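You operate a simulated robot arm through the tools that you are given. There is no shell and no other tool. Be economical: measure what you need, move in short steps, check, and stop when the job is done.

You are at the controls of a simulated two-armed robot. One attempt, no reset.

JOB
Strap the bag of green keys to the packing board.
Fine: cam lever to free, bag flat, lengthwise and centred in the seat, then steel loop drawn tight and cam lever back to locked; the board skids, so it is held steady with the other hand for the loop.

Only the result counts: the job must be done as asked and must still hold three seconds after the hand-in. Knocking over, shifting, dropping, spilling or breaking anything else fails it.

ROBOT AND FRAMES
Two 7-joint arms with two-finger parallel grippers on one trunk, on a base that drives. Base frame: it is fixed to the floor where the robot stands at the start and does not move with it; the origin is under the middle of the robot, x ahead of it, y to its left, z up. Units: mm, degrees, N and s.
The left shoulder is at the start at [60, 189, 1203], the right one opposite. With the tool pointing down near the work surface each hand reaches from about 100 to 640 mm from the robot's upright axis, wherever it stands, measured 20 degrees to its own side. Places, roughly: cam lever of the packing board [500, 100, 900]; seat of the packing board [500, 400, 800]; steel loop of the strap [500, 300, 900]. Payload 3.43 kg a hand.
The TCP of each hand is the grasp point between the finger pads, 30 mm short of the fingertips. In the tool frame z runs along the fingers and y along their closing line. Largest opening 94 mm; finger width 28, thickness 10; the body of the gripper, 50 by 96 mm, starts 55 mm behind the TCP.
Orientation is told as [roll, pitch, yaw] about the base's x, y, z axes, in that order, counted from this pose: with the fingers straight down and closing along the base's y, the tool's x points along the base's -x, its y along +y and its z along -z.

CONTROLS
- The arms move only by the tool arm_command. It takes "left_motion", "right_motion" or both (then of equal length, played together; a hand with none holds still); each is a list that holds one entry, the list of rows, each a list of 7 numbers: the closure, from 0 (fully open) to 1 (shut), then the shift along the base's x, y, z in mm, then the turn, a rotation vector about the base's x, y, z in degrees. In form: [[[hand, dx, dy, dz, wx, wy, wz], ...]]. A call has 1 to 20 rows; each row shifts and turns the commanded pose from where the row before left it. A row lasts 0.2 s, in which the tool goes at most 50 mm and 8.6 degrees; a call with a longer step from one row to the next is refused whole, and so is a gripper value outside its range. A pose out of reach is approached as far as the arm can. The call stops where the force on the tool passes 90 N (or 10 N more than at its start, if that is more) or the arm is blocked; 0.2 s more then pass. Each finger travels about 153 mm/s and halts on what it meets, pressing with about 38 N; the grip force reading is that of the motor and also rises with nothing between the fingers. The clock runs only during rows and for 0.2 s after the last one: add rows that do not move to give the fingers time. It gives the time, the measured TCP pose, the force on the tool (base axes), the opening and the grip force at its end, in the units of the frame above (readings bear some noise), with the torque about the TCP (base axes, N m) and any sound that the robot's microphone picked up, and new pictures: "show" is both (left out), scene, wrist or none (wrist: the cameras of the hands that moved).
- Cameras (640 x 400 px; columns grow to the right, rows downward): "scene" is now at [6.5, 12.8, 1745]; the picture's right is [0.16, -0.99, 0.00], its down [-0.83, -0.14, -0.54] and it looks along [0.54, 0.09, -0.84] (base axes); focal length 295 px, centre (320, 200). "left" rides on the left gripper at [76, -14, -103] in its tool frame; the picture's right is [0.18, 0.98, 0.00], its down [-0.75, 0.14, -0.64] and it looks along [-0.63, 0.12, 0.77] (tool axes); focal length 243 px, centre (320, 200). "right" rides on the right gripper at [76, 14, -103] in its tool frame; the picture's right is [-0.18, 0.98, 0.00], its down [-0.75, -0.14, -0.64] and it looks along [-0.63, -0.12, 0.77] (tool axes); focal length 243 px, centre (320, 200). There is no depth. A picture from a camera that has moved, and an enlarged one, comes with that camera's place and axes in the base frame and with its lens.
- lift_body(by): slides the trunk up (or, below 0, down) by that many mm; the arms and the scene camera ride with it, the base frame stays. It gives what a move gives, with no picture.
- base_move(legs): drives the robot by 1 to 6 legs, each [ahead, left, turn to the left] in mm, mm and degrees, along the robot's own axes; the way and the turn of a leg run together, so that a leg with both is an arc; at most 1500 mm and 180 degrees a leg. The arms and the cameras ride along, it lands a little off, and it stops where it bumps. It gives what a move gives, and a new picture of the scene camera.
- head_to(pan, tilt): turns the head with the scene camera to pan (to the left, within 86 degrees either way) and tilt (down, from -29 to 69), counted from straight ahead of the robot. It gives what a move gives, and a new picture of the scene camera.
- enlarge(camera, box): a new picture of the part [left, top, right, bottom] of that camera's present view, enlarged. It takes no simulated time.
- hand_in(): hands the job in; it is judged then, once.

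Work in short steps. Places have to be worked out from the pictures, the camera data and where the tool is seen: move nearer, look again, correct. Check each grasp and each placing, and mend what went wrong. You have 120 turns and 260 pictures in all, those below and enlarged ones among them. Open the grippers and draw the arms clear of the work before you hand the job in, unless the task says otherwise; then end with one line.

The tools are called as a command line: name --argument value ..., lists and objects as JSON in quotes. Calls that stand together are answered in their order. arm_command: Moves the arms, as the interface text tells. Its arguments: {"type":"object","properties":{"left_motion":{"type":"array","items":{"type":"array","items":{"type":"array","items":{"type":"number"}}}},"right_motion":{"type":"array","items":{"type":"array","items":{"type":"array","items":{"type":"number"}}}},"show":{"type":"string","enum":["both","scene","wrist","none"]}},"required":[]} The other tools are called the same way: lift_body (by) slides the trunk up or down; base_move (legs) drives the base; head_to (pan, tilt) turns the head that bears the scene camera; enlarge (camera, box) takes an enlarged picture of a part of a camera's view; hand_in () hands the job in.

At the start:

```text
clock: 0.0
left_tcp_pos: [304.8, 321.3, 1169.9]
left_orientation: [0.1, -0.1, 0.0]
left_wrist_force: [0.1, -0.1, -0.5]
left_moment: [-0.02, -0.03, 0.02]
left_opening: 94.1
left_finger_force: 0.0
right_tcp_pos: [346.2, 42.0, 1104.3]
right_orientation: [0.0, 0.0, 0.1]
right_wrist_force: [1.3, -0.5, 0.2]
right_moment: [-0.03, -0.01, 0.0]
right_opening: 94.2
right_finger_force: 0.0
trunk travel left (down, up): [-875.0, 115.0]
robot x, y, heading: [-3.7, -0.5, -0.3]
head pan, tilt: [9.3, 57.1]
```

scene: 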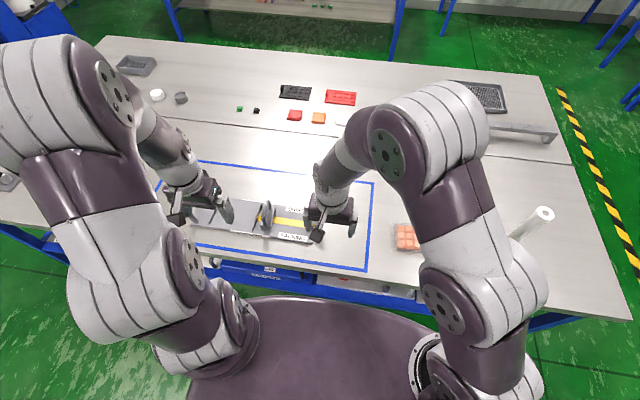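
right: 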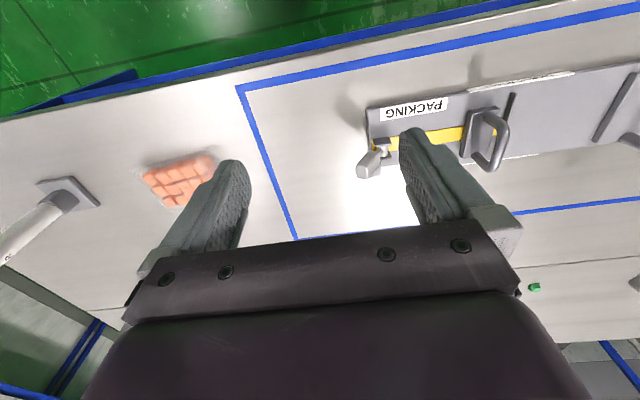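
left: 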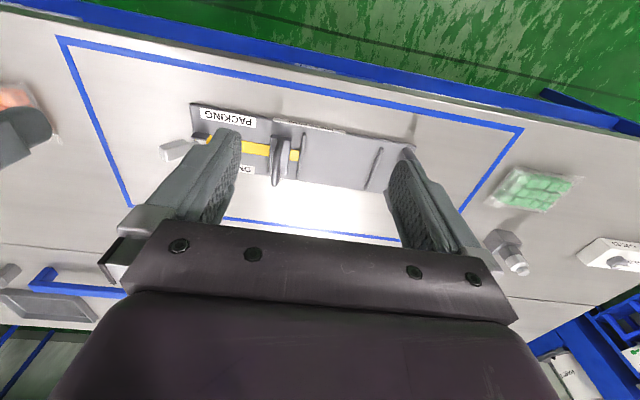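

The green bag is left of the board, the board in front. I enlarge the hand views to read the board's details.

enlarge --camera "left" --box '[140, 80, 440, 260]'

enlarge --camera "right" --box '[340, 50, 640, 230]'

enlarge --camera "left" --box '[420, 120, 640, 300]'

```text
2.13 times, centred on (290, 170) of left
camera zoom: at [226.6, 306.9, 1270.8], right [-0.18, 0.98, 0.0], down [0.75, 0.14, 0.64], along [0.63, 0.12, -0.77], focal length 518 px, centre (384, 264)
```

zoom: 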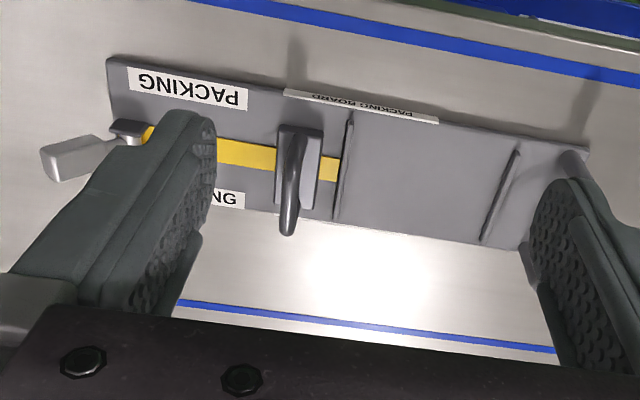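

```text
2.13 times, centred on (490, 140) of right
camera zoom: at [270.6, 55.4, 1206.1], right [0.18, 0.98, 0.0], down [0.75, -0.14, 0.64], along [0.63, -0.12, -0.77], focal length 518 px, centre (-43, 328)
```

zoom: 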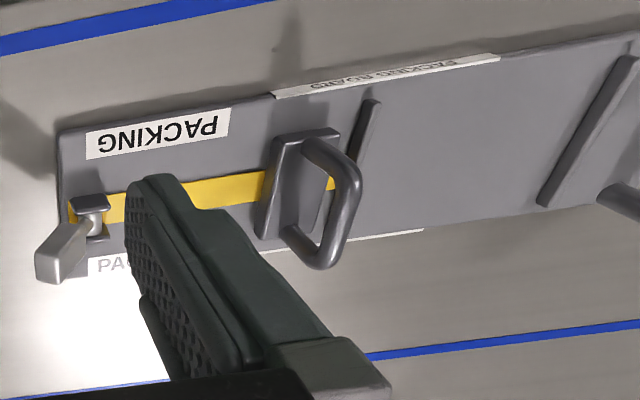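

```text
2.22 times, centred on (530, 210) of left
camera zoom: at [226.6, 306.9, 1270.8], right [-0.18, 0.98, 0.0], down [0.75, 0.14, 0.64], along [0.63, 0.12, -0.77], focal length 539 px, centre (-147, 178)
```

zoom: 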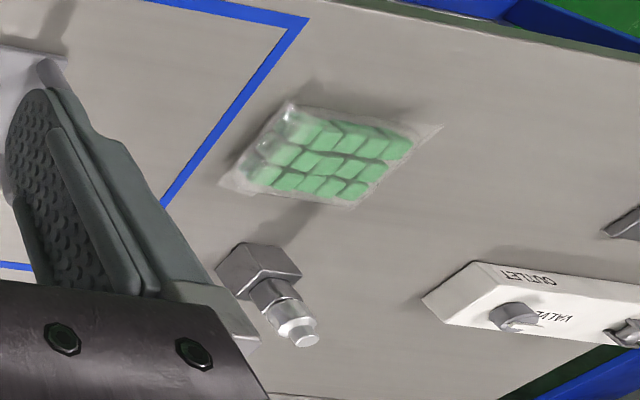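

The bag lies at about [468, 854], out of reach from here. I drive left so that it comes in front of the left arm.

base_move --legs '[[0, 580, 0]]'

enlarge --camera "left" --box '[120, 0, 520, 250]'

enlarge --camera "right" --box '[0, 0, 640, 400]'

```text
clock: 3.3
left_tcp_pos: [304.8, 898.4, 1169.8]
left_orientation: [0.1, 0.0, -0.1]
left_wrist_force: [-0.3, 0.5, -0.7]
left_moment: [0.01, 0.0, 0.03]
left_opening: 94.0
left_finger_force: 0.1
right_tcp_pos: [346.7, 620.3, 1105.8]
right_orientation: [0.0, 0.0, -0.1]
right_wrist_force: [-0.2, -0.2, 1.0]
right_moment: [0.02, -0.01, 0.04]
right_opening: 93.8
right_finger_force: 0.0
trunk travel left (down, up): [-875.0, 115.0]
robot x, y, heading: [-1.6, 581.6, -0.3]
head pan, tilt: [9.3, 57.1]
camera scene: at [6.7, 590.7, 1745.0], right [0.16, -0.99, 0.0], down [-0.83, -0.13, -0.54], along [0.54, 0.09, -0.84], focal length 295 px, centre (320, 200)
```

scene: 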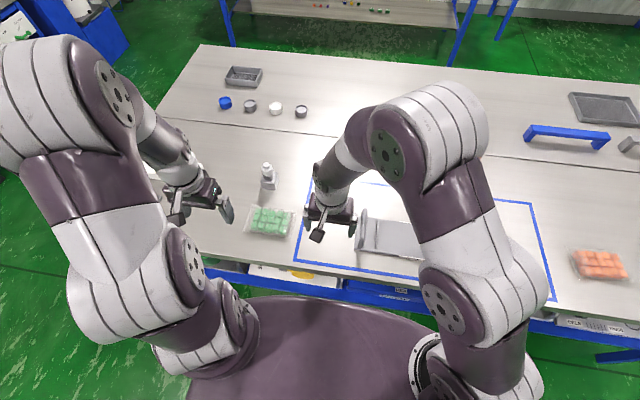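

```text
1.60 times, centred on (320, 125) of left
camera zoom: at [227.3, 884.9, 1271.0], right [-0.18, 0.98, 0.0], down [0.75, 0.14, 0.64], along [0.63, 0.12, -0.77], focal length 388 px, centre (320, 320)
```

zoom: 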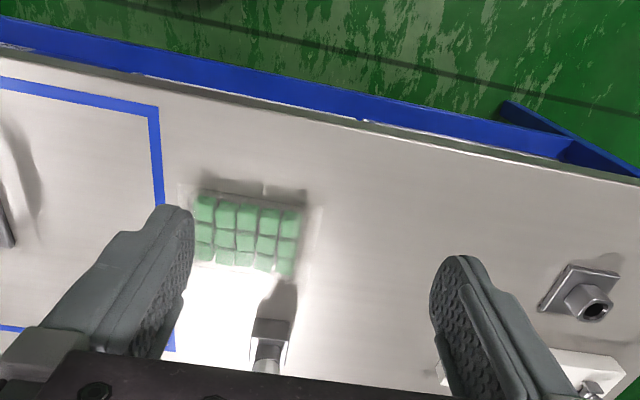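

```text
1.00 times, centred on (320, 200) of right
camera zoom: at [270.9, 633.3, 1206.1], right [0.19, 0.98, 0.0], down [0.75, -0.14, 0.64], along [0.63, -0.12, -0.77], focal length 243 px, centre (320, 200)
```

zoom: 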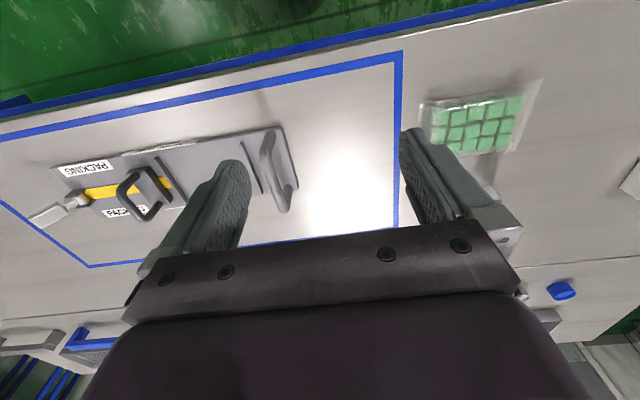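

The bag is near [467, 840] with its length along y; the board also runs along y. I lower the left hand toward the bag to measure it.

arm_command --left_motion '[[[0, 10, -12, -40, 0, 0, 0], [0, 10, -12, -40, 0, 0, 0], [0, 10, -12, -40, 0, 0, 0], [0, 10, -12, -40, 0, 0, 0]]]' --show "wrist"

```text
clock: 4.3
left_tcp_pos: [345.5, 851.4, 1009.1]
left_orientation: [0.0, 0.1, -0.1]
left_wrist_force: [-0.2, 0.0, 0.3]
left_moment: [0.03, -0.03, 0.0]
left_opening: 93.9
left_finger_force: 0.0
right_tcp_pos: [347.1, 620.7, 1102.5]
right_orientation: [0.0, 0.1, -0.1]
right_wrist_force: [-0.3, 0.4, -0.2]
right_moment: [0.01, 0.02, 0.01]
right_opening: 94.1
right_finger_force: 0.0
trunk travel left (down, up): [-875.0, 115.0]
robot x, y, heading: [0.6, 580.9, 0.0]
head pan, tilt: [9.3, 57.1]
camera left: at [268.9, 837.7, 1109.9], right [-0.18, 0.98, 0.0], down [0.75, 0.14, 0.64], along [0.63, 0.12, -0.77], focal length 243 px, centre (320, 200)
```

left: 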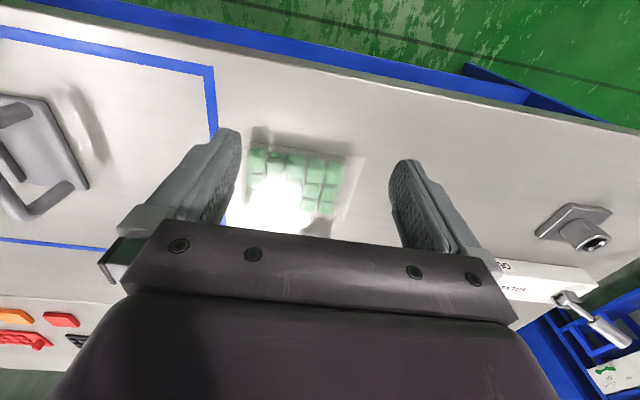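

enlarge --camera "left" --box '[220, 110, 400, 250]'

enlarge --camera "scene" --box '[210, 130, 430, 280]'

```text
2.86 times, centred on (310, 180) of left
camera zoom: at [268.9, 837.7, 1109.9], right [-0.18, 0.98, 0.0], down [0.75, 0.14, 0.64], along [0.63, 0.12, -0.77], focal length 693 px, centre (349, 257)
```

zoom: 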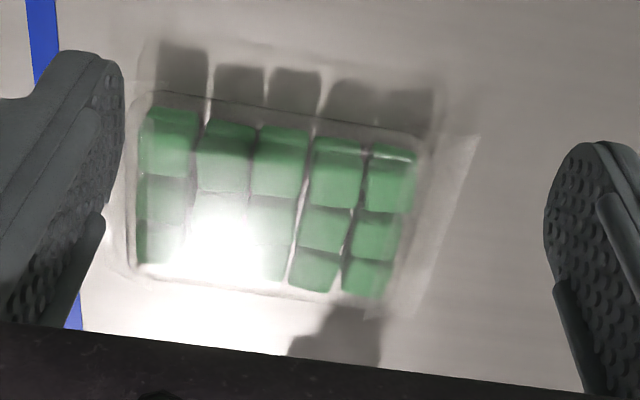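

```text
2.67 times, centred on (320, 205) of scene
camera zoom: at [9.0, 591.6, 1745.0], right [0.16, -0.99, 0.0], down [-0.83, -0.13, -0.54], along [0.53, 0.09, -0.84], focal length 787 px, centre (320, 187)
```

zoom: 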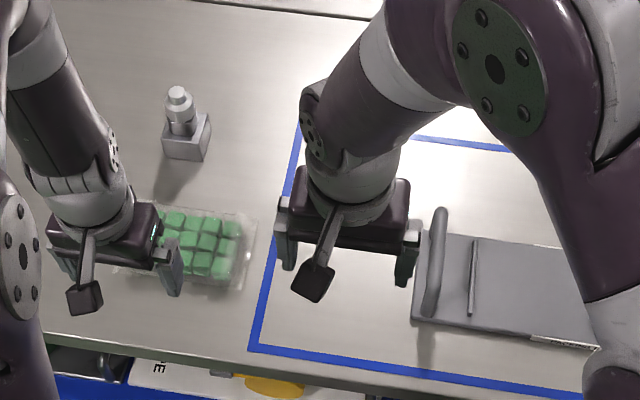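

Bag measured: about 80 × 125 mm at [467, 838]. The lever comes first, so I drive back to be in front of the board and study it.

base_move --legs '[[0, -340, 0]]'

arm_command --right_motion '[[[0, -20, -48, 0, 0, 0, 0], [0, -20, -48, 0, 0, 0, 0], [0, -10, -48, -10, 0, 0, 0], [0, 0, -48, -20, 0, 0, 0]]]'

```text
clock: 6.5
left_tcp_pos: [343.5, 514.4, 1009.0]
left_orientation: [0.0, 0.0, 0.0]
left_wrist_force: [-0.5, -0.4, -0.1]
left_moment: [0.03, -0.01, 0.0]
left_opening: 94.3
left_finger_force: 0.0
right_tcp_pos: [347.3, 282.3, 1105.0]
right_orientation: [-0.1, -0.1, -0.2]
right_wrist_force: [-0.7, -1.1, 0.0]
right_moment: [-0.04, 0.0, -0.02]
right_opening: 93.9
right_finger_force: 0.1
trunk travel left (down, up): [-875.0, 115.0]
robot x, y, heading: [-0.7, 241.3, 0.2]
head pan, tilt: [9.3, 57.1]
camera scene: at [6.6, 254.4, 1745.0], right [0.16, -0.99, 0.0], down [-0.83, -0.14, -0.54], along [0.54, 0.09, -0.84], focal length 295 px, centre (320, 200)
```

scene: 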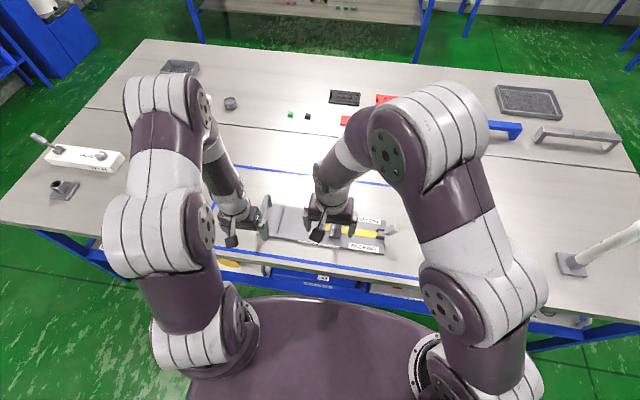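

```text
refused: row 1 steps farther than a row can; nothing moved
```

enlarge --camera "right" --box '[140, 0, 500, 225]'

enlarge --camera "left" --box '[0, 50, 300, 250]'

enlarge --camera "scene" --box '[220, 170, 420, 280]'

```text
1.78 times, centred on (320, 112) of right
camera zoom: at [270.7, 296.3, 1206.0], right [0.18, 0.98, 0.0], down [0.75, -0.14, 0.64], along [0.63, -0.12, -0.77], focal length 431 px, centre (320, 356)
```

zoom: 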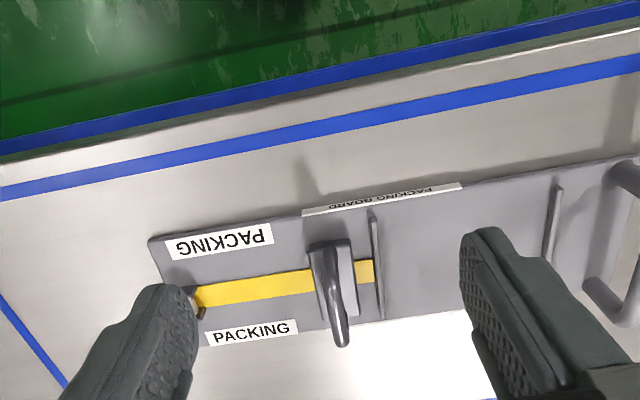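

```text
2.00 times, centred on (150, 150) of left
camera zoom: at [267.2, 500.1, 1110.5], right [-0.18, 0.98, 0.0], down [0.75, 0.14, 0.64], along [0.63, 0.12, -0.77], focal length 485 px, centre (660, 300)
```

zoom: 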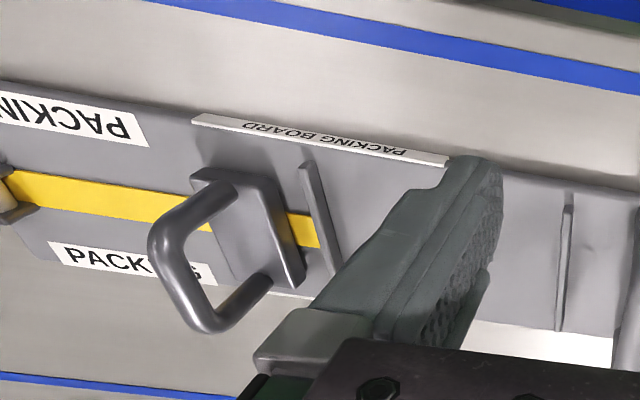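

```text
3.20 times, centred on (320, 225) of scene
camera zoom: at [6.6, 254.4, 1745.0], right [0.16, -0.99, 0.0], down [-0.83, -0.14, -0.54], along [0.54, 0.09, -0.84], focal length 944 px, centre (320, 120)
```

zoom: 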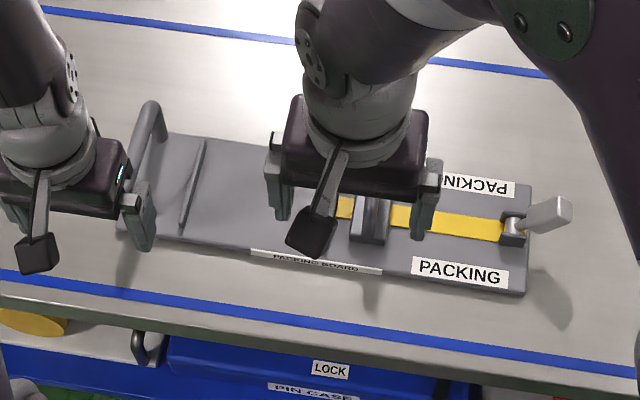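

I move the right hand toward the lever for a close view.

arm_command --right_motion '[[[0, -5, -40, -20, 0, 0, 0], [0, -5, -40, -20, 0, 0, 0], [0, -5, -40, -20, 0, 0, 0], [0, -5, -40, -20, 0, 0, 0], [0, 0, -20, -20, 0, 0, 0]]]' --show "both"

enlarge --camera "right" --box '[180, 40, 460, 215]'

enlarge --camera "scene" --box '[220, 170, 420, 280]'

```text
clock: 7.7
left_tcp_pos: [344.9, 512.8, 1009.9]
left_orientation: [0.0, 0.0, -0.1]
left_wrist_force: [1.1, 0.4, 0.3]
left_moment: [0.0, 0.02, -0.05]
left_opening: 94.1
left_finger_force: 0.1
right_tcp_pos: [327.1, 101.2, 1003.9]
right_orientation: [0.0, 0.0, -0.1]
right_wrist_force: [0.9, -0.6, 0.4]
right_moment: [-0.03, -0.01, 0.02]
right_opening: 94.2
right_finger_force: 0.0
trunk travel left (down, up): [-875.0, 115.0]
robot x, y, heading: [-3.5, 239.0, -0.0]
head pan, tilt: [9.3, 57.1]
camera scene: at [7.3, 252.2, 1745.0], right [0.16, -0.99, 0.0], down [-0.83, -0.13, -0.54], along [0.54, 0.09, -0.84], focal length 295 px, centre (320, 200)
camera right: at [251.0, 114.7, 1105.4], right [0.18, 0.98, 0.0], down [0.75, -0.14, 0.64], along [0.63, -0.12, -0.77], focal length 243 px, centre (320, 200)
```

scene: 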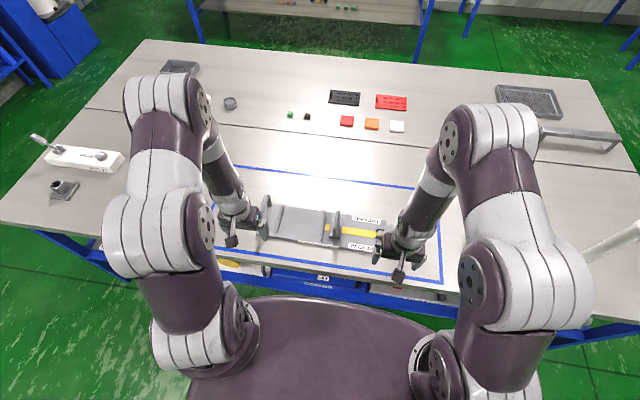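
right: 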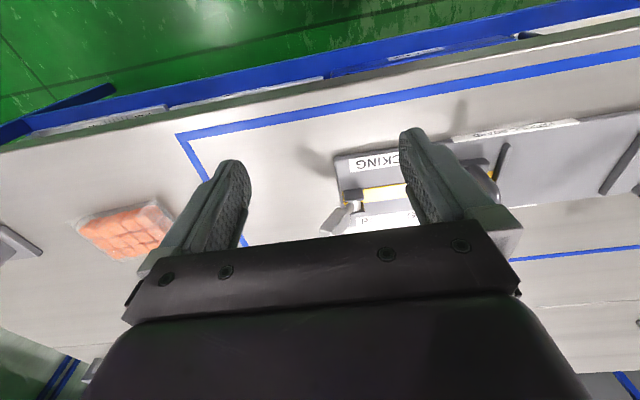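

```text
2.29 times, centred on (320, 128) of right
camera zoom: at [251.0, 114.7, 1105.4], right [0.18, 0.98, 0.0], down [0.75, -0.14, 0.64], along [0.63, -0.12, -0.77], focal length 555 px, centre (320, 366)
```

zoom: 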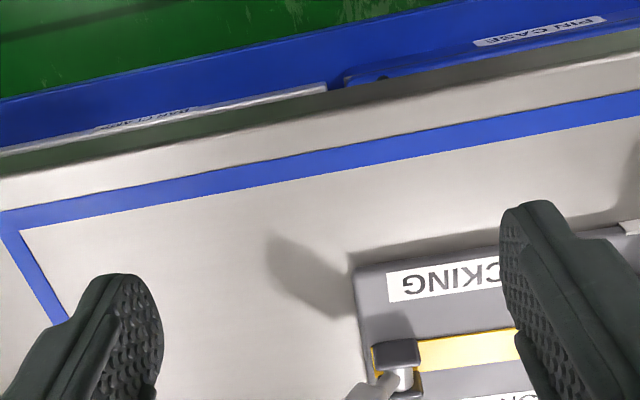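

```text
3.20 times, centred on (320, 225) of scene
camera zoom: at [7.3, 252.2, 1745.0], right [0.16, -0.99, 0.0], down [-0.83, -0.13, -0.54], along [0.54, 0.09, -0.84], focal length 944 px, centre (320, 120)
```

zoom: 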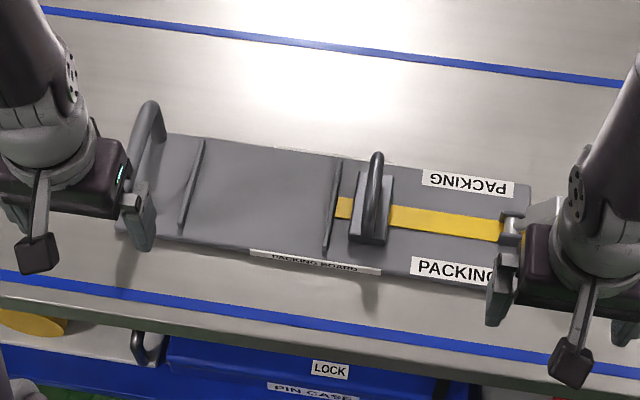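

The lever is hidden under the gripper's own body. I move the hand ahead, up and right a bit to see the lever between the fingers.

arm_command --right_motion '[[[0, 30, -10, 15, 0, 0, 0], [0, 30, -10, 15, 0, 0, 0], [0, 30, -10, 10, 0, 0, 0], [0, 10, 0, 0, 0, 0, 0]]]' --show "none"

enlarge --camera "right" --box '[220, 50, 420, 240]'

enlarge --camera "left" --box '[0, 80, 200, 205]'

```text
clock: 8.7
left_tcp_pos: [344.8, 513.9, 1009.2]
left_orientation: [0.0, 0.0, -0.1]
left_wrist_force: [-0.1, 0.5, -0.5]
left_moment: [0.01, 0.02, 0.02]
left_opening: 93.7
left_finger_force: 0.1
right_tcp_pos: [426.3, 71.7, 1043.9]
right_orientation: [0.0, 0.0, 0.1]
right_wrist_force: [-0.1, 1.1, -0.5]
right_moment: [0.0, 0.01, -0.01]
right_opening: 94.1
right_finger_force: 0.0
trunk travel left (down, up): [-875.0, 115.0]
robot x, y, heading: [0.0, 240.4, -0.1]
head pan, tilt: [9.3, 57.1]
```

```text
2.11 times, centred on (320, 145) of right
camera zoom: at [350.4, 85.6, 1146.3], right [0.18, 0.98, 0.0], down [0.75, -0.14, 0.64], along [0.63, -0.12, -0.77], focal length 511 px, centre (320, 316)
```

zoom: 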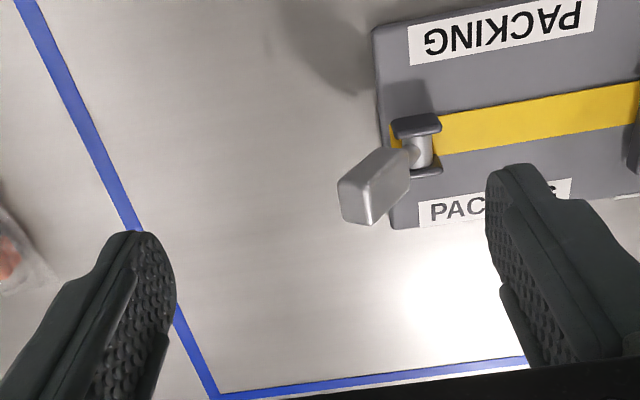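

```text
3.20 times, centred on (100, 142) of left
camera zoom: at [267.4, 499.2, 1110.7], right [-0.18, 0.98, 0.0], down [0.75, 0.14, 0.64], along [0.63, 0.12, -0.77], focal length 776 px, centre (1024, 384)
```

zoom: 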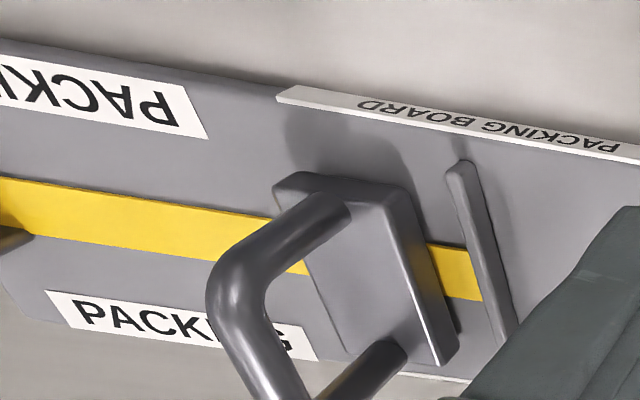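

Lever knob estimated at [490, 90, 860], pivoting about x near [482, 118, 840]. Now I place the left hand for a look at the holding handle.

arm_command --left_motion '[[[0, 30, 5, 5, 0, 0, 0], [0, 30, 5, 5, 0, 0, 0]]]' --show "none"

enlarge --camera "left" --box '[200, 60, 440, 240]'

enlarge --camera "scene" --box '[220, 170, 420, 280]'

```text
clock: 9.3
left_tcp_pos: [406.4, 522.2, 1019.7]
left_orientation: [0.1, 0.1, -0.1]
left_wrist_force: [0.2, 0.2, 0.1]
left_moment: [0.02, 0.02, 0.01]
left_opening: 93.9
left_finger_force: 0.1
right_tcp_pos: [426.4, 72.1, 1044.5]
right_orientation: [0.0, -0.1, 0.1]
right_wrist_force: [-0.5, -0.2, 0.1]
right_moment: [-0.04, 0.03, 0.01]
right_opening: 94.0
right_finger_force: 0.1
trunk travel left (down, up): [-875.0, 115.0]
robot x, y, heading: [0.7, 239.2, -0.1]
head pan, tilt: [9.3, 57.1]
```

```text
2.22 times, centred on (320, 150) of left
camera zoom: at [328.4, 509.1, 1121.1], right [-0.18, 0.98, 0.0], down [0.75, 0.14, 0.64], along [0.63, 0.12, -0.77], focal length 539 px, centre (320, 311)
```

zoom: 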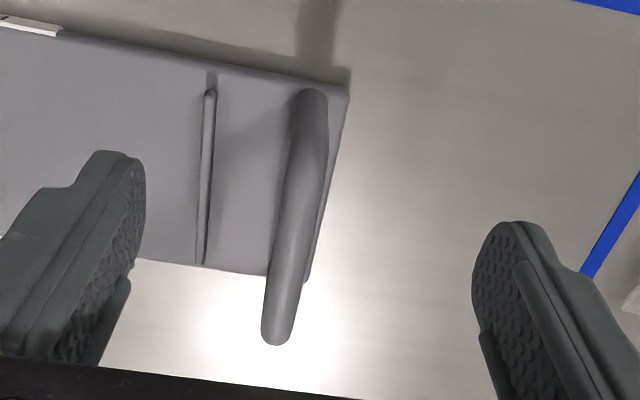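

```text
3.20 times, centred on (320, 225) of scene
camera zoom: at [7.8, 253.1, 1745.0], right [0.16, -0.99, 0.0], down [-0.83, -0.14, -0.54], along [0.53, 0.09, -0.84], focal length 944 px, centre (320, 120)
```

zoom: 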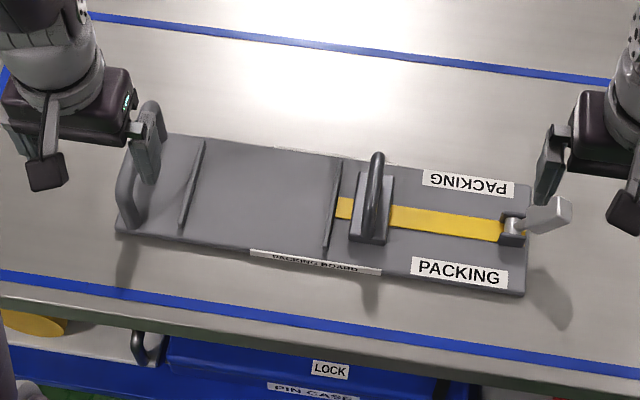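

The board spans x 412–542, y 107–535, aligned with y; the handle bar sits at y≈521, z≈890. I lower the left hand around the handle bar (open) and turn the right hand 90° so its fingers close along x.

arm_command --left_motion '[[[0, 22, 0, 0, 0, 0, 0], [0, 22, 0, 0, 0, 0, 0], [0, 22, 0, -20, 0, 0, 0], [0, 0, 0, -25, 0, 0, 0], [0, 0, 0, -25, 0, 0, 0], [0, 0, 0, -15, 0, 0, 0], [0, 0, 0, 0, 0, 0, 0], [0, 0, 0, 0, 0, 0, 0], [0, 0, 0, 0, 0, 0, 0], [0, 0, 0, 0, 0, 0, 0], [0, 0, 0, 0, 0, 0, 0]]]' --right_motion '[[[0, 0, 0, 0, 0, 0, 8.2], [0, 0, 0, 0, 0, 0, 8.2], [0, 0, 0, 0, 0, 0, 8.2], [0, 0, 0, 0, 0, 0, 8.2], [0, 0, 0, 0, 0, 0, 8.2], [0, 0, 0, 0, 0, 0, 8.2], [0, 0, 0, 0, 0, 0, 8.2], [0, 0, 0, 0, 0, 0, 8.2], [0, 0, 0, 0, 0, 0, 8.2], [0, 0, 0, 0, 0, 0, 8.2], [0, 0, 0, 0, 0, 0, 8]]]' --show "both"

```text
clock: 11.7
left_tcp_pos: [470.4, 521.9, 934.2]
left_orientation: [0.0, 0.0, -0.1]
left_wrist_force: [-0.2, 0.6, 0.1]
left_moment: [-0.01, -0.02, 0.04]
left_opening: 94.0
left_finger_force: 0.1
right_tcp_pos: [426.2, 72.0, 1045.2]
right_orientation: [0.0, 0.1, 90.1]
right_wrist_force: [-0.6, 0.4, -0.3]
right_moment: [0.0, 0.03, 0.0]
right_opening: 93.9
right_finger_force: 0.0
trunk travel left (down, up): [-875.0, 115.0]
robot x, y, heading: [-1.0, 240.4, -0.1]
head pan, tilt: [9.3, 57.1]
camera scene: at [6.6, 253.0, 1745.0], right [0.16, -0.99, 0.0], down [-0.83, -0.13, -0.54], along [0.54, 0.09, -0.84], focal length 295 px, centre (320, 200)
camera right: at [412.8, -5.2, 1146.1], right [-0.98, 0.18, 0.0], down [0.14, 0.75, 0.64], along [0.12, 0.63, -0.77], focal length 243 px, centre (320, 200)
camera left: at [393.6, 508.4, 1036.0], right [-0.18, 0.98, 0.0], down [0.75, 0.14, 0.64], along [0.63, 0.12, -0.77], focal length 243 px, centre (320, 200)
```

scene: 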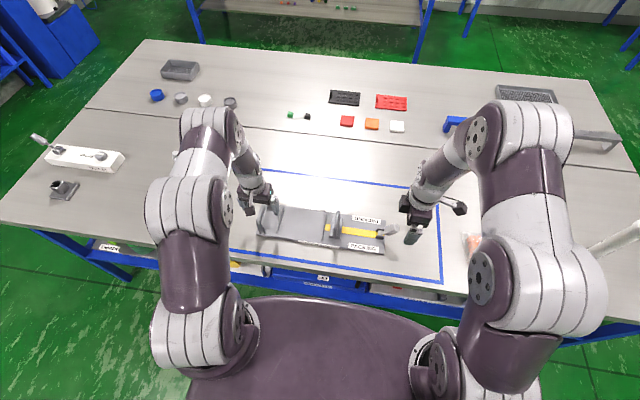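
right: 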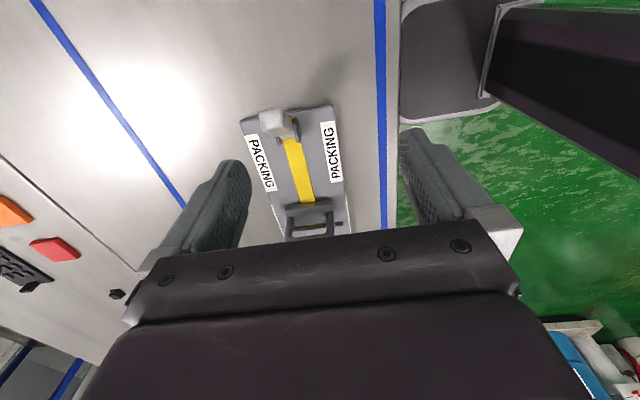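
left: 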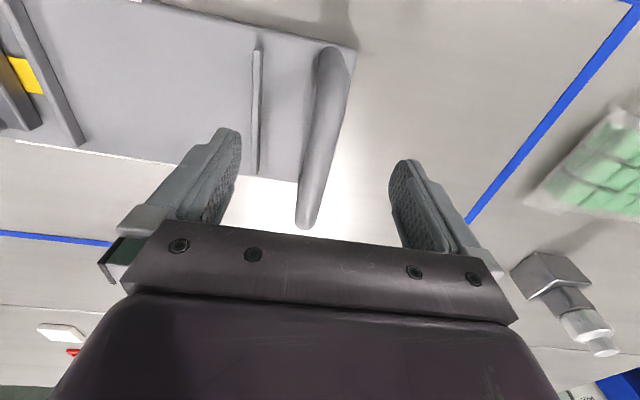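

The handle bar lies well between the left fingers. I lower 49 mm more and close on it, and enlarge the right view of the lever.

arm_command --left_motion '[[[0, 0, 0, -25, 0, 0, 0], [0, 0, 0, -22, 0, 0, 0], [0.3, 0, 0, 0, 0, 0, 0], [0.6, 0, 0, 0, 0, 0, 0], [0.8, 0, 0, 0, 0, 0, 0], [1, 0, 0, 0, 0, 0, 0], [1, 0, 0, 0, 0, 0, 0]]]' --show "wrist"

enlarge --camera "right" --box '[220, 80, 380, 200]'

enlarge --camera "scene" --box '[220, 170, 420, 280]'

```text
clock: 13.3
left_tcp_pos: [470.8, 524.5, 889.0]
left_orientation: [0.1, 0.1, -0.1]
left_wrist_force: [-1.3, -1.8, -0.3]
left_moment: [0.03, -0.08, -0.38]
left_opening: 22.0
left_finger_force: 38.4
right_tcp_pos: [426.5, 71.8, 1044.2]
right_orientation: [-0.1, 0.1, 89.8]
right_wrist_force: [0.0, -0.1, -0.1]
right_moment: [0.0, -0.01, 0.01]
right_opening: 93.8
right_finger_force: 0.1
trunk travel left (down, up): [-875.0, 115.0]
robot x, y, heading: [-1.2, 238.8, 0.1]
head pan, tilt: [9.3, 57.1]
camera left: at [393.5, 508.9, 989.0], right [-0.18, 0.98, 0.0], down [0.75, 0.14, 0.64], along [0.63, 0.12, -0.77], focal length 243 px, centre (320, 200)
```

left: 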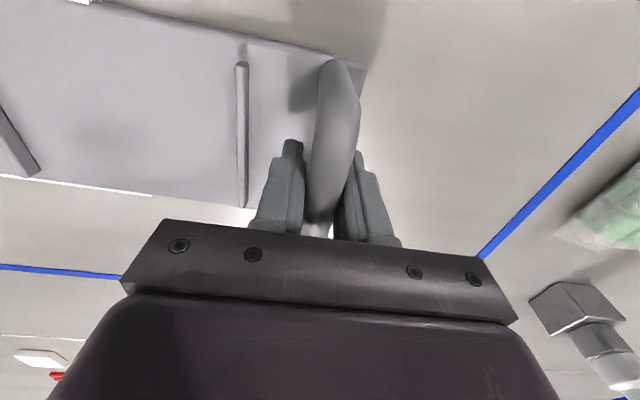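

```text
3.33 times, centred on (300, 140) of right
camera zoom: at [412.4, -5.5, 1146.0], right [-0.98, 0.18, 0.0], down [0.14, 0.75, 0.64], along [0.12, 0.63, -0.77], focal length 809 px, centre (387, 400)
```

zoom: 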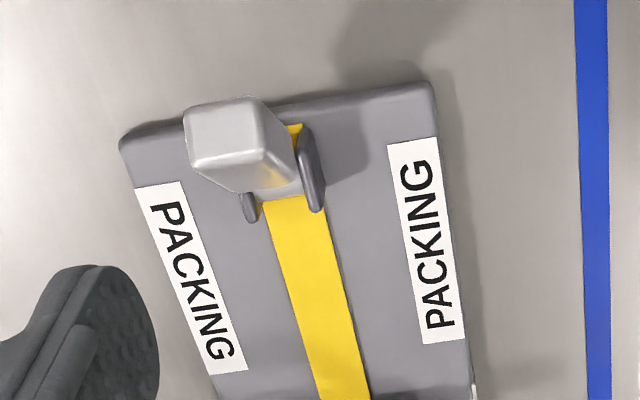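

```text
3.20 times, centred on (320, 225) of scene
camera zoom: at [6.3, 252.5, 1745.0], right [0.16, -0.99, 0.0], down [-0.83, -0.13, -0.54], along [0.54, 0.09, -0.84], focal length 944 px, centre (320, 120)
```

zoom: 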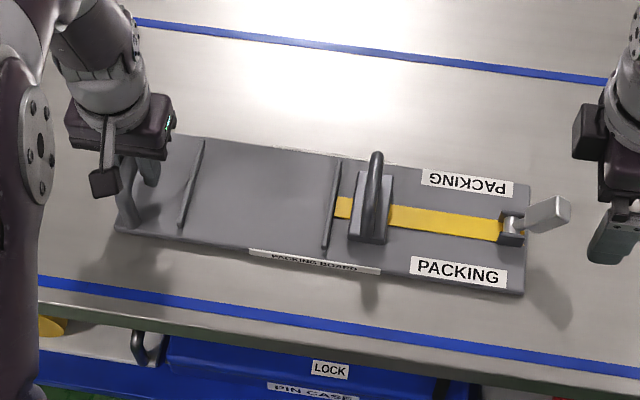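

The left hand holds the handle (22 mm). Knob end face refined to [487, 94, 880]; I lean the right hand 25° and bring it in front of the knob.

arm_command --right_motion '[[[0, 20, -10, -10, 8.4, 0, 0], [0, 20, -10, -10, 8.4, 0, 0], [0, 21, -12, -10, 8.2, 0, 0], [0, 0, -2, -28, 0, 0, 0], [0, 0, 13, -27, 0, 0, 0], [0, 0, 12, -27, 0, 0, 0]]]' --show "wrist"

enlarge --camera "right" --box '[200, 60, 440, 240]'

enlarge --camera "scene" --box '[320, 180, 460, 280]'

```text
clock: 14.7
left_tcp_pos: [470.8, 522.2, 888.7]
left_orientation: [0.0, 0.0, -0.1]
left_wrist_force: [-0.2, -1.1, 0.0]
left_moment: [0.0, 0.01, -0.24]
left_opening: 21.9
left_finger_force: 38.0
right_tcp_pos: [487.4, 61.5, 931.6]
right_orientation: [0.0, -25.0, 90.0]
right_wrist_force: [-0.4, -0.2, -0.7]
right_moment: [0.02, 0.0, 0.01]
right_opening: 93.7
right_finger_force: 0.1
trunk travel left (down, up): [-875.0, 115.0]
robot x, y, heading: [1.3, 240.1, -0.1]
head pan, tilt: [9.3, 57.1]
camera right: at [473.7, -51.3, 991.8], right [-0.98, 0.17, 0.08], down [0.14, 0.41, 0.9], along [0.12, 0.9, -0.43], focal length 243 px, centre (320, 200)
```

right: 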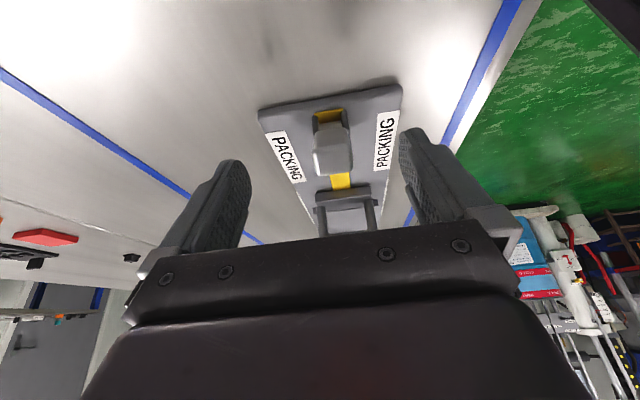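

```text
2.22 times, centred on (320, 150) of right
camera zoom: at [473.7, -51.3, 991.8], right [-0.98, 0.17, 0.08], down [0.14, 0.41, 0.9], along [0.12, 0.9, -0.43], focal length 539 px, centre (320, 311)
```

zoom: 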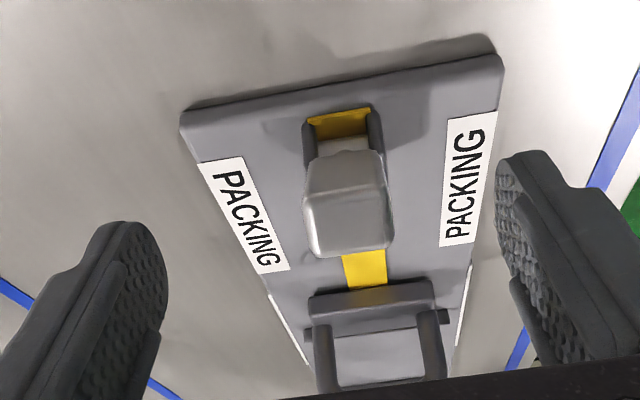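

```text
4.00 times, centred on (390, 230) of scene
camera zoom: at [6.6, 252.7, 1745.0], right [0.16, -0.99, 0.0], down [-0.83, -0.13, -0.54], along [0.54, 0.09, -0.84], focal length 1180 px, centre (40, 80)
```

zoom: 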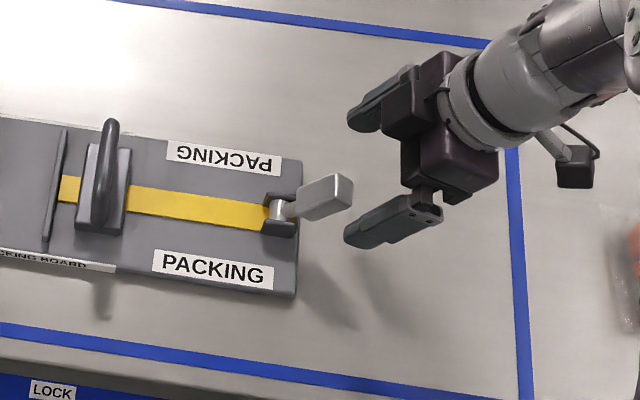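

The knob is centred between the fingers. I advance onto it and close.

arm_command --right_motion '[[[0, -3, 8, -12, 0, 0, 0], [0, 0, 8, -12, 0, 0, 0], [0, 0, 7, -12, 0, 0, 0], [0, 0, 5, -10, 0, 0, 0], [0.3, 0, 0, 0, 0, 0, 0], [0.5, 0, 0, 0, 0, 0, 0], [0.7, 0, 0, 0, 0, 0, 0], [0.9, 0, 0, 0, 0, 0, 0], [1, 0, 0, 0, 0, 0, 0]]]' --show "none"

enlarge --camera "scene" --box '[320, 180, 460, 280]'

enlarge --camera "right" --box '[200, 60, 440, 240]'

```text
clock: 16.7
left_tcp_pos: [471.7, 524.1, 887.7]
left_orientation: [0.1, 0.0, -0.1]
left_wrist_force: [-0.3, -2.3, 1.5]
left_moment: [0.04, -0.19, 0.2]
left_opening: 22.3
left_finger_force: 38.3
right_tcp_pos: [484.7, 91.5, 886.8]
right_orientation: [0.1, -25.0, 89.9]
right_wrist_force: [-1.8, 2.6, -0.9]
right_moment: [0.0, 0.11, 0.1]
right_opening: 25.4
right_finger_force: 37.6
trunk travel left (down, up): [-875.0, 115.0]
robot x, y, heading: [-0.2, 240.0, -0.2]
head pan, tilt: [9.3, 57.1]
```

```text
4.00 times, centred on (390, 230) of scene
camera zoom: at [6.5, 252.8, 1745.0], right [0.16, -0.99, 0.0], down [-0.83, -0.13, -0.54], along [0.54, 0.09, -0.84], focal length 1180 px, centre (40, 80)
```

zoom: 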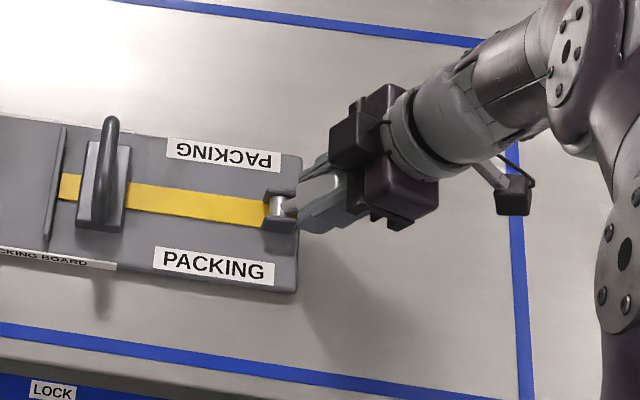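

```text
2.22 times, centred on (320, 150) of right
camera zoom: at [470.2, -22.3, 946.0], right [-0.98, 0.17, 0.08], down [0.14, 0.41, 0.9], along [0.12, 0.9, -0.43], focal length 539 px, centre (320, 311)
```

zoom: 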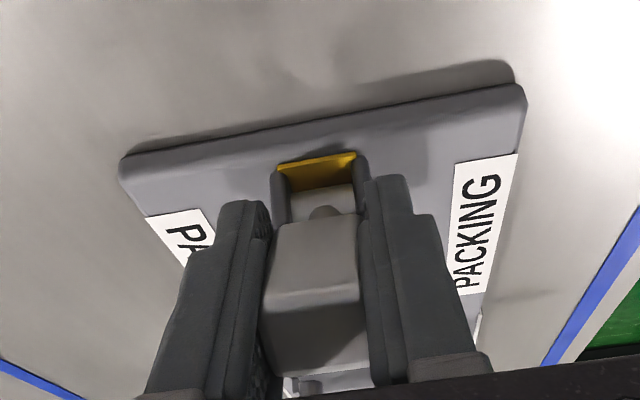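

The knob is gripped (25 mm). I swing it up and over toward +y along an arc about the pivot, two small steps first.

arm_command --right_motion '[[[1, 0, 6.5, 3.7, -8, 0, 0], [1, 0, 7, 2.9, -8, 0, 0]]]' --show "none"

enlarge --camera "scene" --box '[320, 180, 460, 280]'

```text
clock: 17.3
left_tcp_pos: [470.3, 524.4, 887.5]
left_orientation: [0.0, -0.1, -0.1]
left_wrist_force: [3.0, 5.4, 0.6]
left_moment: [-0.13, 0.65, 0.15]
left_opening: 22.0
left_finger_force: 38.3
right_tcp_pos: [484.8, 103.4, 894.1]
right_orientation: [-0.1, -8.9, 89.9]
right_wrist_force: [-2.8, -3.5, 5.7]
right_moment: [-0.06, 0.09, 0.3]
right_opening: 25.5
right_finger_force: 38.3
trunk travel left (down, up): [-875.0, 115.0]
robot x, y, heading: [1.3, 245.2, -0.2]
head pan, tilt: [9.3, 57.1]
```

```text
4.00 times, centred on (390, 230) of scene
camera zoom: at [6.1, 253.9, 1745.0], right [0.16, -0.99, 0.0], down [-0.83, -0.14, -0.54], along [0.54, 0.09, -0.84], focal length 1180 px, centre (40, 80)
```

zoom: 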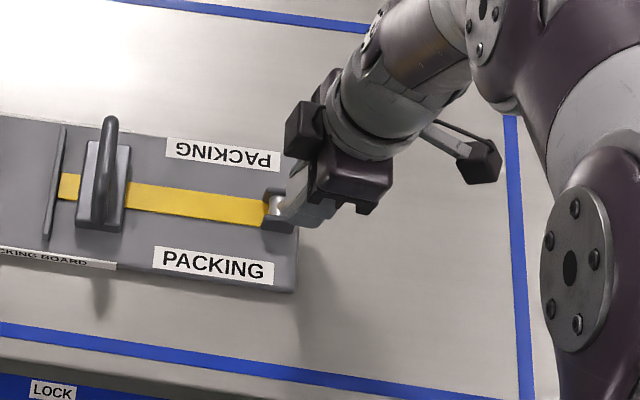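

It moves with little force. I continue the arc past vertical.

arm_command --right_motion '[[[1, 0, 7.3, 1.8, -8, 0, 0], [1, 0, 7.5, 0.8, -8, 0, 0], [1, 0, 7.5, -0.3, -8, 0, 0]]]' --show "none"

enlarge --camera "scene" --box '[320, 180, 460, 280]'

```text
clock: 18.1
left_tcp_pos: [470.1, 524.6, 887.5]
left_orientation: [-0.1, 0.0, -0.1]
left_wrist_force: [2.0, 3.2, 0.3]
left_moment: [-0.04, 0.35, 0.32]
left_opening: 22.2
left_finger_force: 38.0
right_tcp_pos: [484.5, 128.3, 897.0]
right_orientation: [-0.1, 15.1, 89.9]
right_wrist_force: [-2.0, -1.9, 15.2]
right_moment: [-0.17, 0.23, 0.23]
right_opening: 25.7
right_finger_force: 37.5
trunk travel left (down, up): [-875.0, 115.0]
robot x, y, heading: [-0.1, 240.3, 0.0]
head pan, tilt: [9.3, 57.1]
```

```text
4.00 times, centred on (390, 230) of scene
camera zoom: at [5.4, 254.4, 1745.1], right [0.16, -0.99, 0.0], down [-0.83, -0.14, -0.54], along [0.54, 0.09, -0.84], focal length 1180 px, centre (40, 80)
```

zoom: 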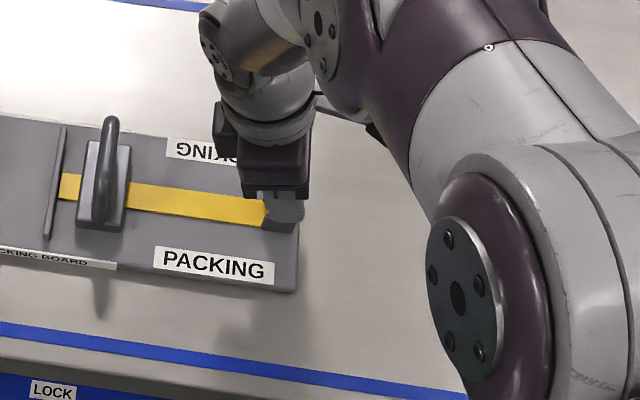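

Still moving easily. Continue the arc, slightly higher.

arm_command --right_motion '[[[1, 0, 7.2, 0.5, -8, 0, 0], [1, 0, 7.4, -2.2, -8, 0, 0], [1, 0, 7, -3.4, -8, 0, 0]]]' --show "none"

enlarge --camera "right" --box '[200, 60, 440, 240]'

```text
clock: 18.9
left_tcp_pos: [470.2, 521.7, 887.6]
left_orientation: [-0.1, 0.0, -0.2]
left_wrist_force: [-2.0, -26.5, 5.8]
left_moment: [0.26, -0.18, -1.06]
left_opening: 22.5
left_finger_force: 37.9
right_tcp_pos: [469.9, 142.5, 892.2]
right_orientation: [-0.5, 38.7, 89.9]
right_wrist_force: [5.5, 27.6, 2.4]
right_moment: [1.22, 0.89, -0.57]
right_opening: 26.5
right_finger_force: 38.5
right hand out of reach, approached as far as the arm can: row 3
trunk travel left (down, up): [-875.0, 115.0]
robot x, y, heading: [-0.5, 241.8, -0.1]
head pan, tilt: [9.3, 57.1]
```

```text
2.22 times, centred on (320, 150) of right
camera zoom: at [455.4, 146.2, 1018.2], right [-0.98, 0.14, -0.12], down [0.14, 0.99, 0.03], along [0.12, 0.01, -0.99], focal length 539 px, centre (320, 311)
```

zoom: 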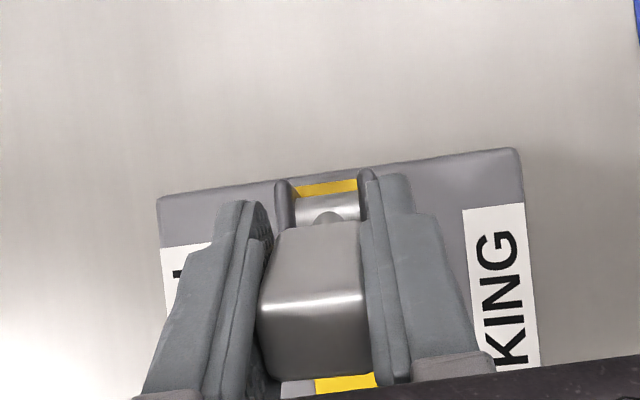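

The arm met its reach limit in that leaned pose and x drifted. I let go of the knob, back up a bit, untilt and look where the lever stays.

arm_command --right_motion '[[[0.6, 0, 0, 0, 0, 0, 0], [0.3, 0, 0, 0, 0, 0, 0], [0, 0, 0, 0, 0, 0, 0], [0, 0, 5, 20, 4, 0, 0], [0, 0, 0, 25, 8, 0, 0], [0, 0, -10, 25, 8, 0, 0], [0, 0, -20, 20, 8, 0, 0], [0, 0, -40, 10, 8, 0, 0]]]' --show "wrist"

enlarge --camera "scene" --box '[220, 170, 420, 280]'

```text
clock: 20.7
left_tcp_pos: [470.9, 523.1, 887.1]
left_orientation: [0.1, 0.0, -0.1]
left_wrist_force: [-1.0, -1.4, 0.9]
left_moment: [-0.04, -0.16, -0.32]
left_opening: 21.8
left_finger_force: 37.9
right_tcp_pos: [468.9, 73.5, 990.2]
right_orientation: [0.0, 2.8, 89.9]
right_wrist_force: [0.8, 0.3, 0.6]
right_moment: [0.02, -0.02, 0.02]
right_opening: 93.9
right_finger_force: 0.0
trunk travel left (down, up): [-875.0, 115.0]
robot x, y, heading: [1.0, 240.3, -0.1]
head pan, tilt: [9.3, 57.1]
camera right: at [454.6, 1.3, 1095.5], right [-0.98, 0.19, -0.01], down [0.14, 0.78, 0.6], along [0.12, 0.59, -0.8], focal length 243 px, centre (320, 200)
```

right: 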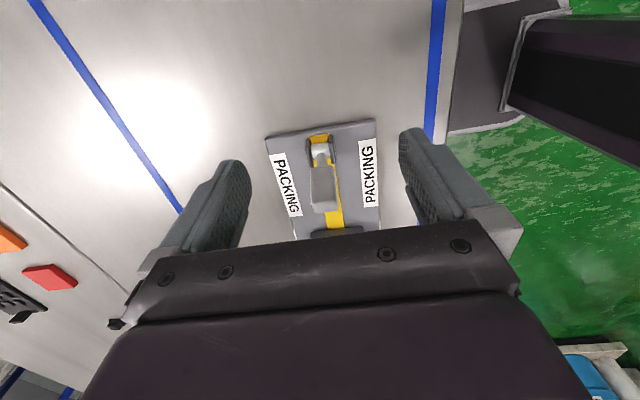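

```text
3.20 times, centred on (320, 225) of scene
camera zoom: at [6.8, 250.2, 1744.9], right [0.16, -0.99, 0.0], down [-0.83, -0.13, -0.54], along [0.54, 0.09, -0.84], focal length 944 px, centre (320, 120)
```

zoom: 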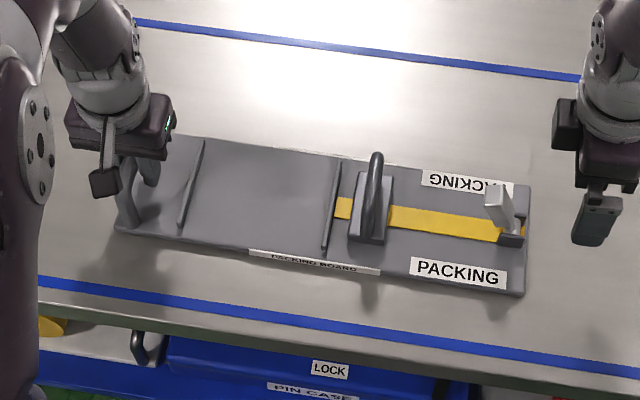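

enlarge --camera "right" --box '[250, 100, 400, 240]'

enlarge --camera "scene" --box '[320, 190, 420, 270]'

```text
2.86 times, centred on (325, 170) of right
camera zoom: at [454.6, 1.3, 1095.5], right [-0.98, 0.19, -0.01], down [0.14, 0.78, 0.6], along [0.12, 0.59, -0.8], focal length 693 px, centre (306, 286)
```

zoom: 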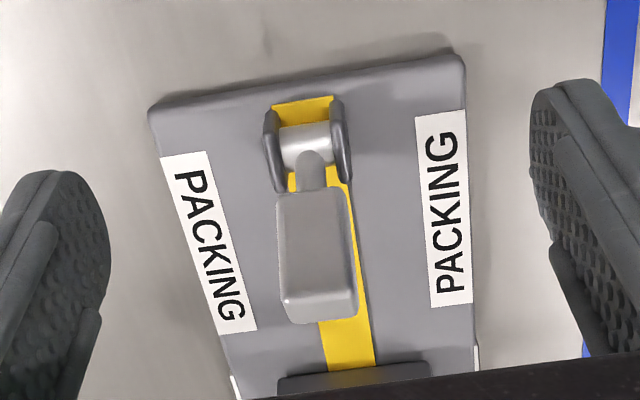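

```text
5.00 times, centred on (370, 230) of scene
camera zoom: at [6.8, 250.2, 1744.9], right [0.16, -0.99, 0.0], down [-0.83, -0.13, -0.54], along [0.54, 0.09, -0.84], focal length 1475 px, centre (70, 50)
```

zoom: 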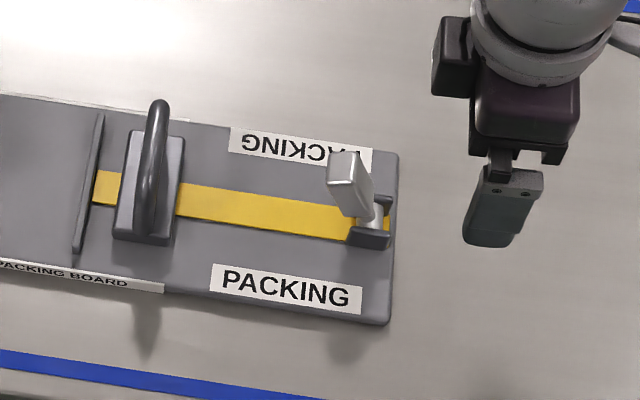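

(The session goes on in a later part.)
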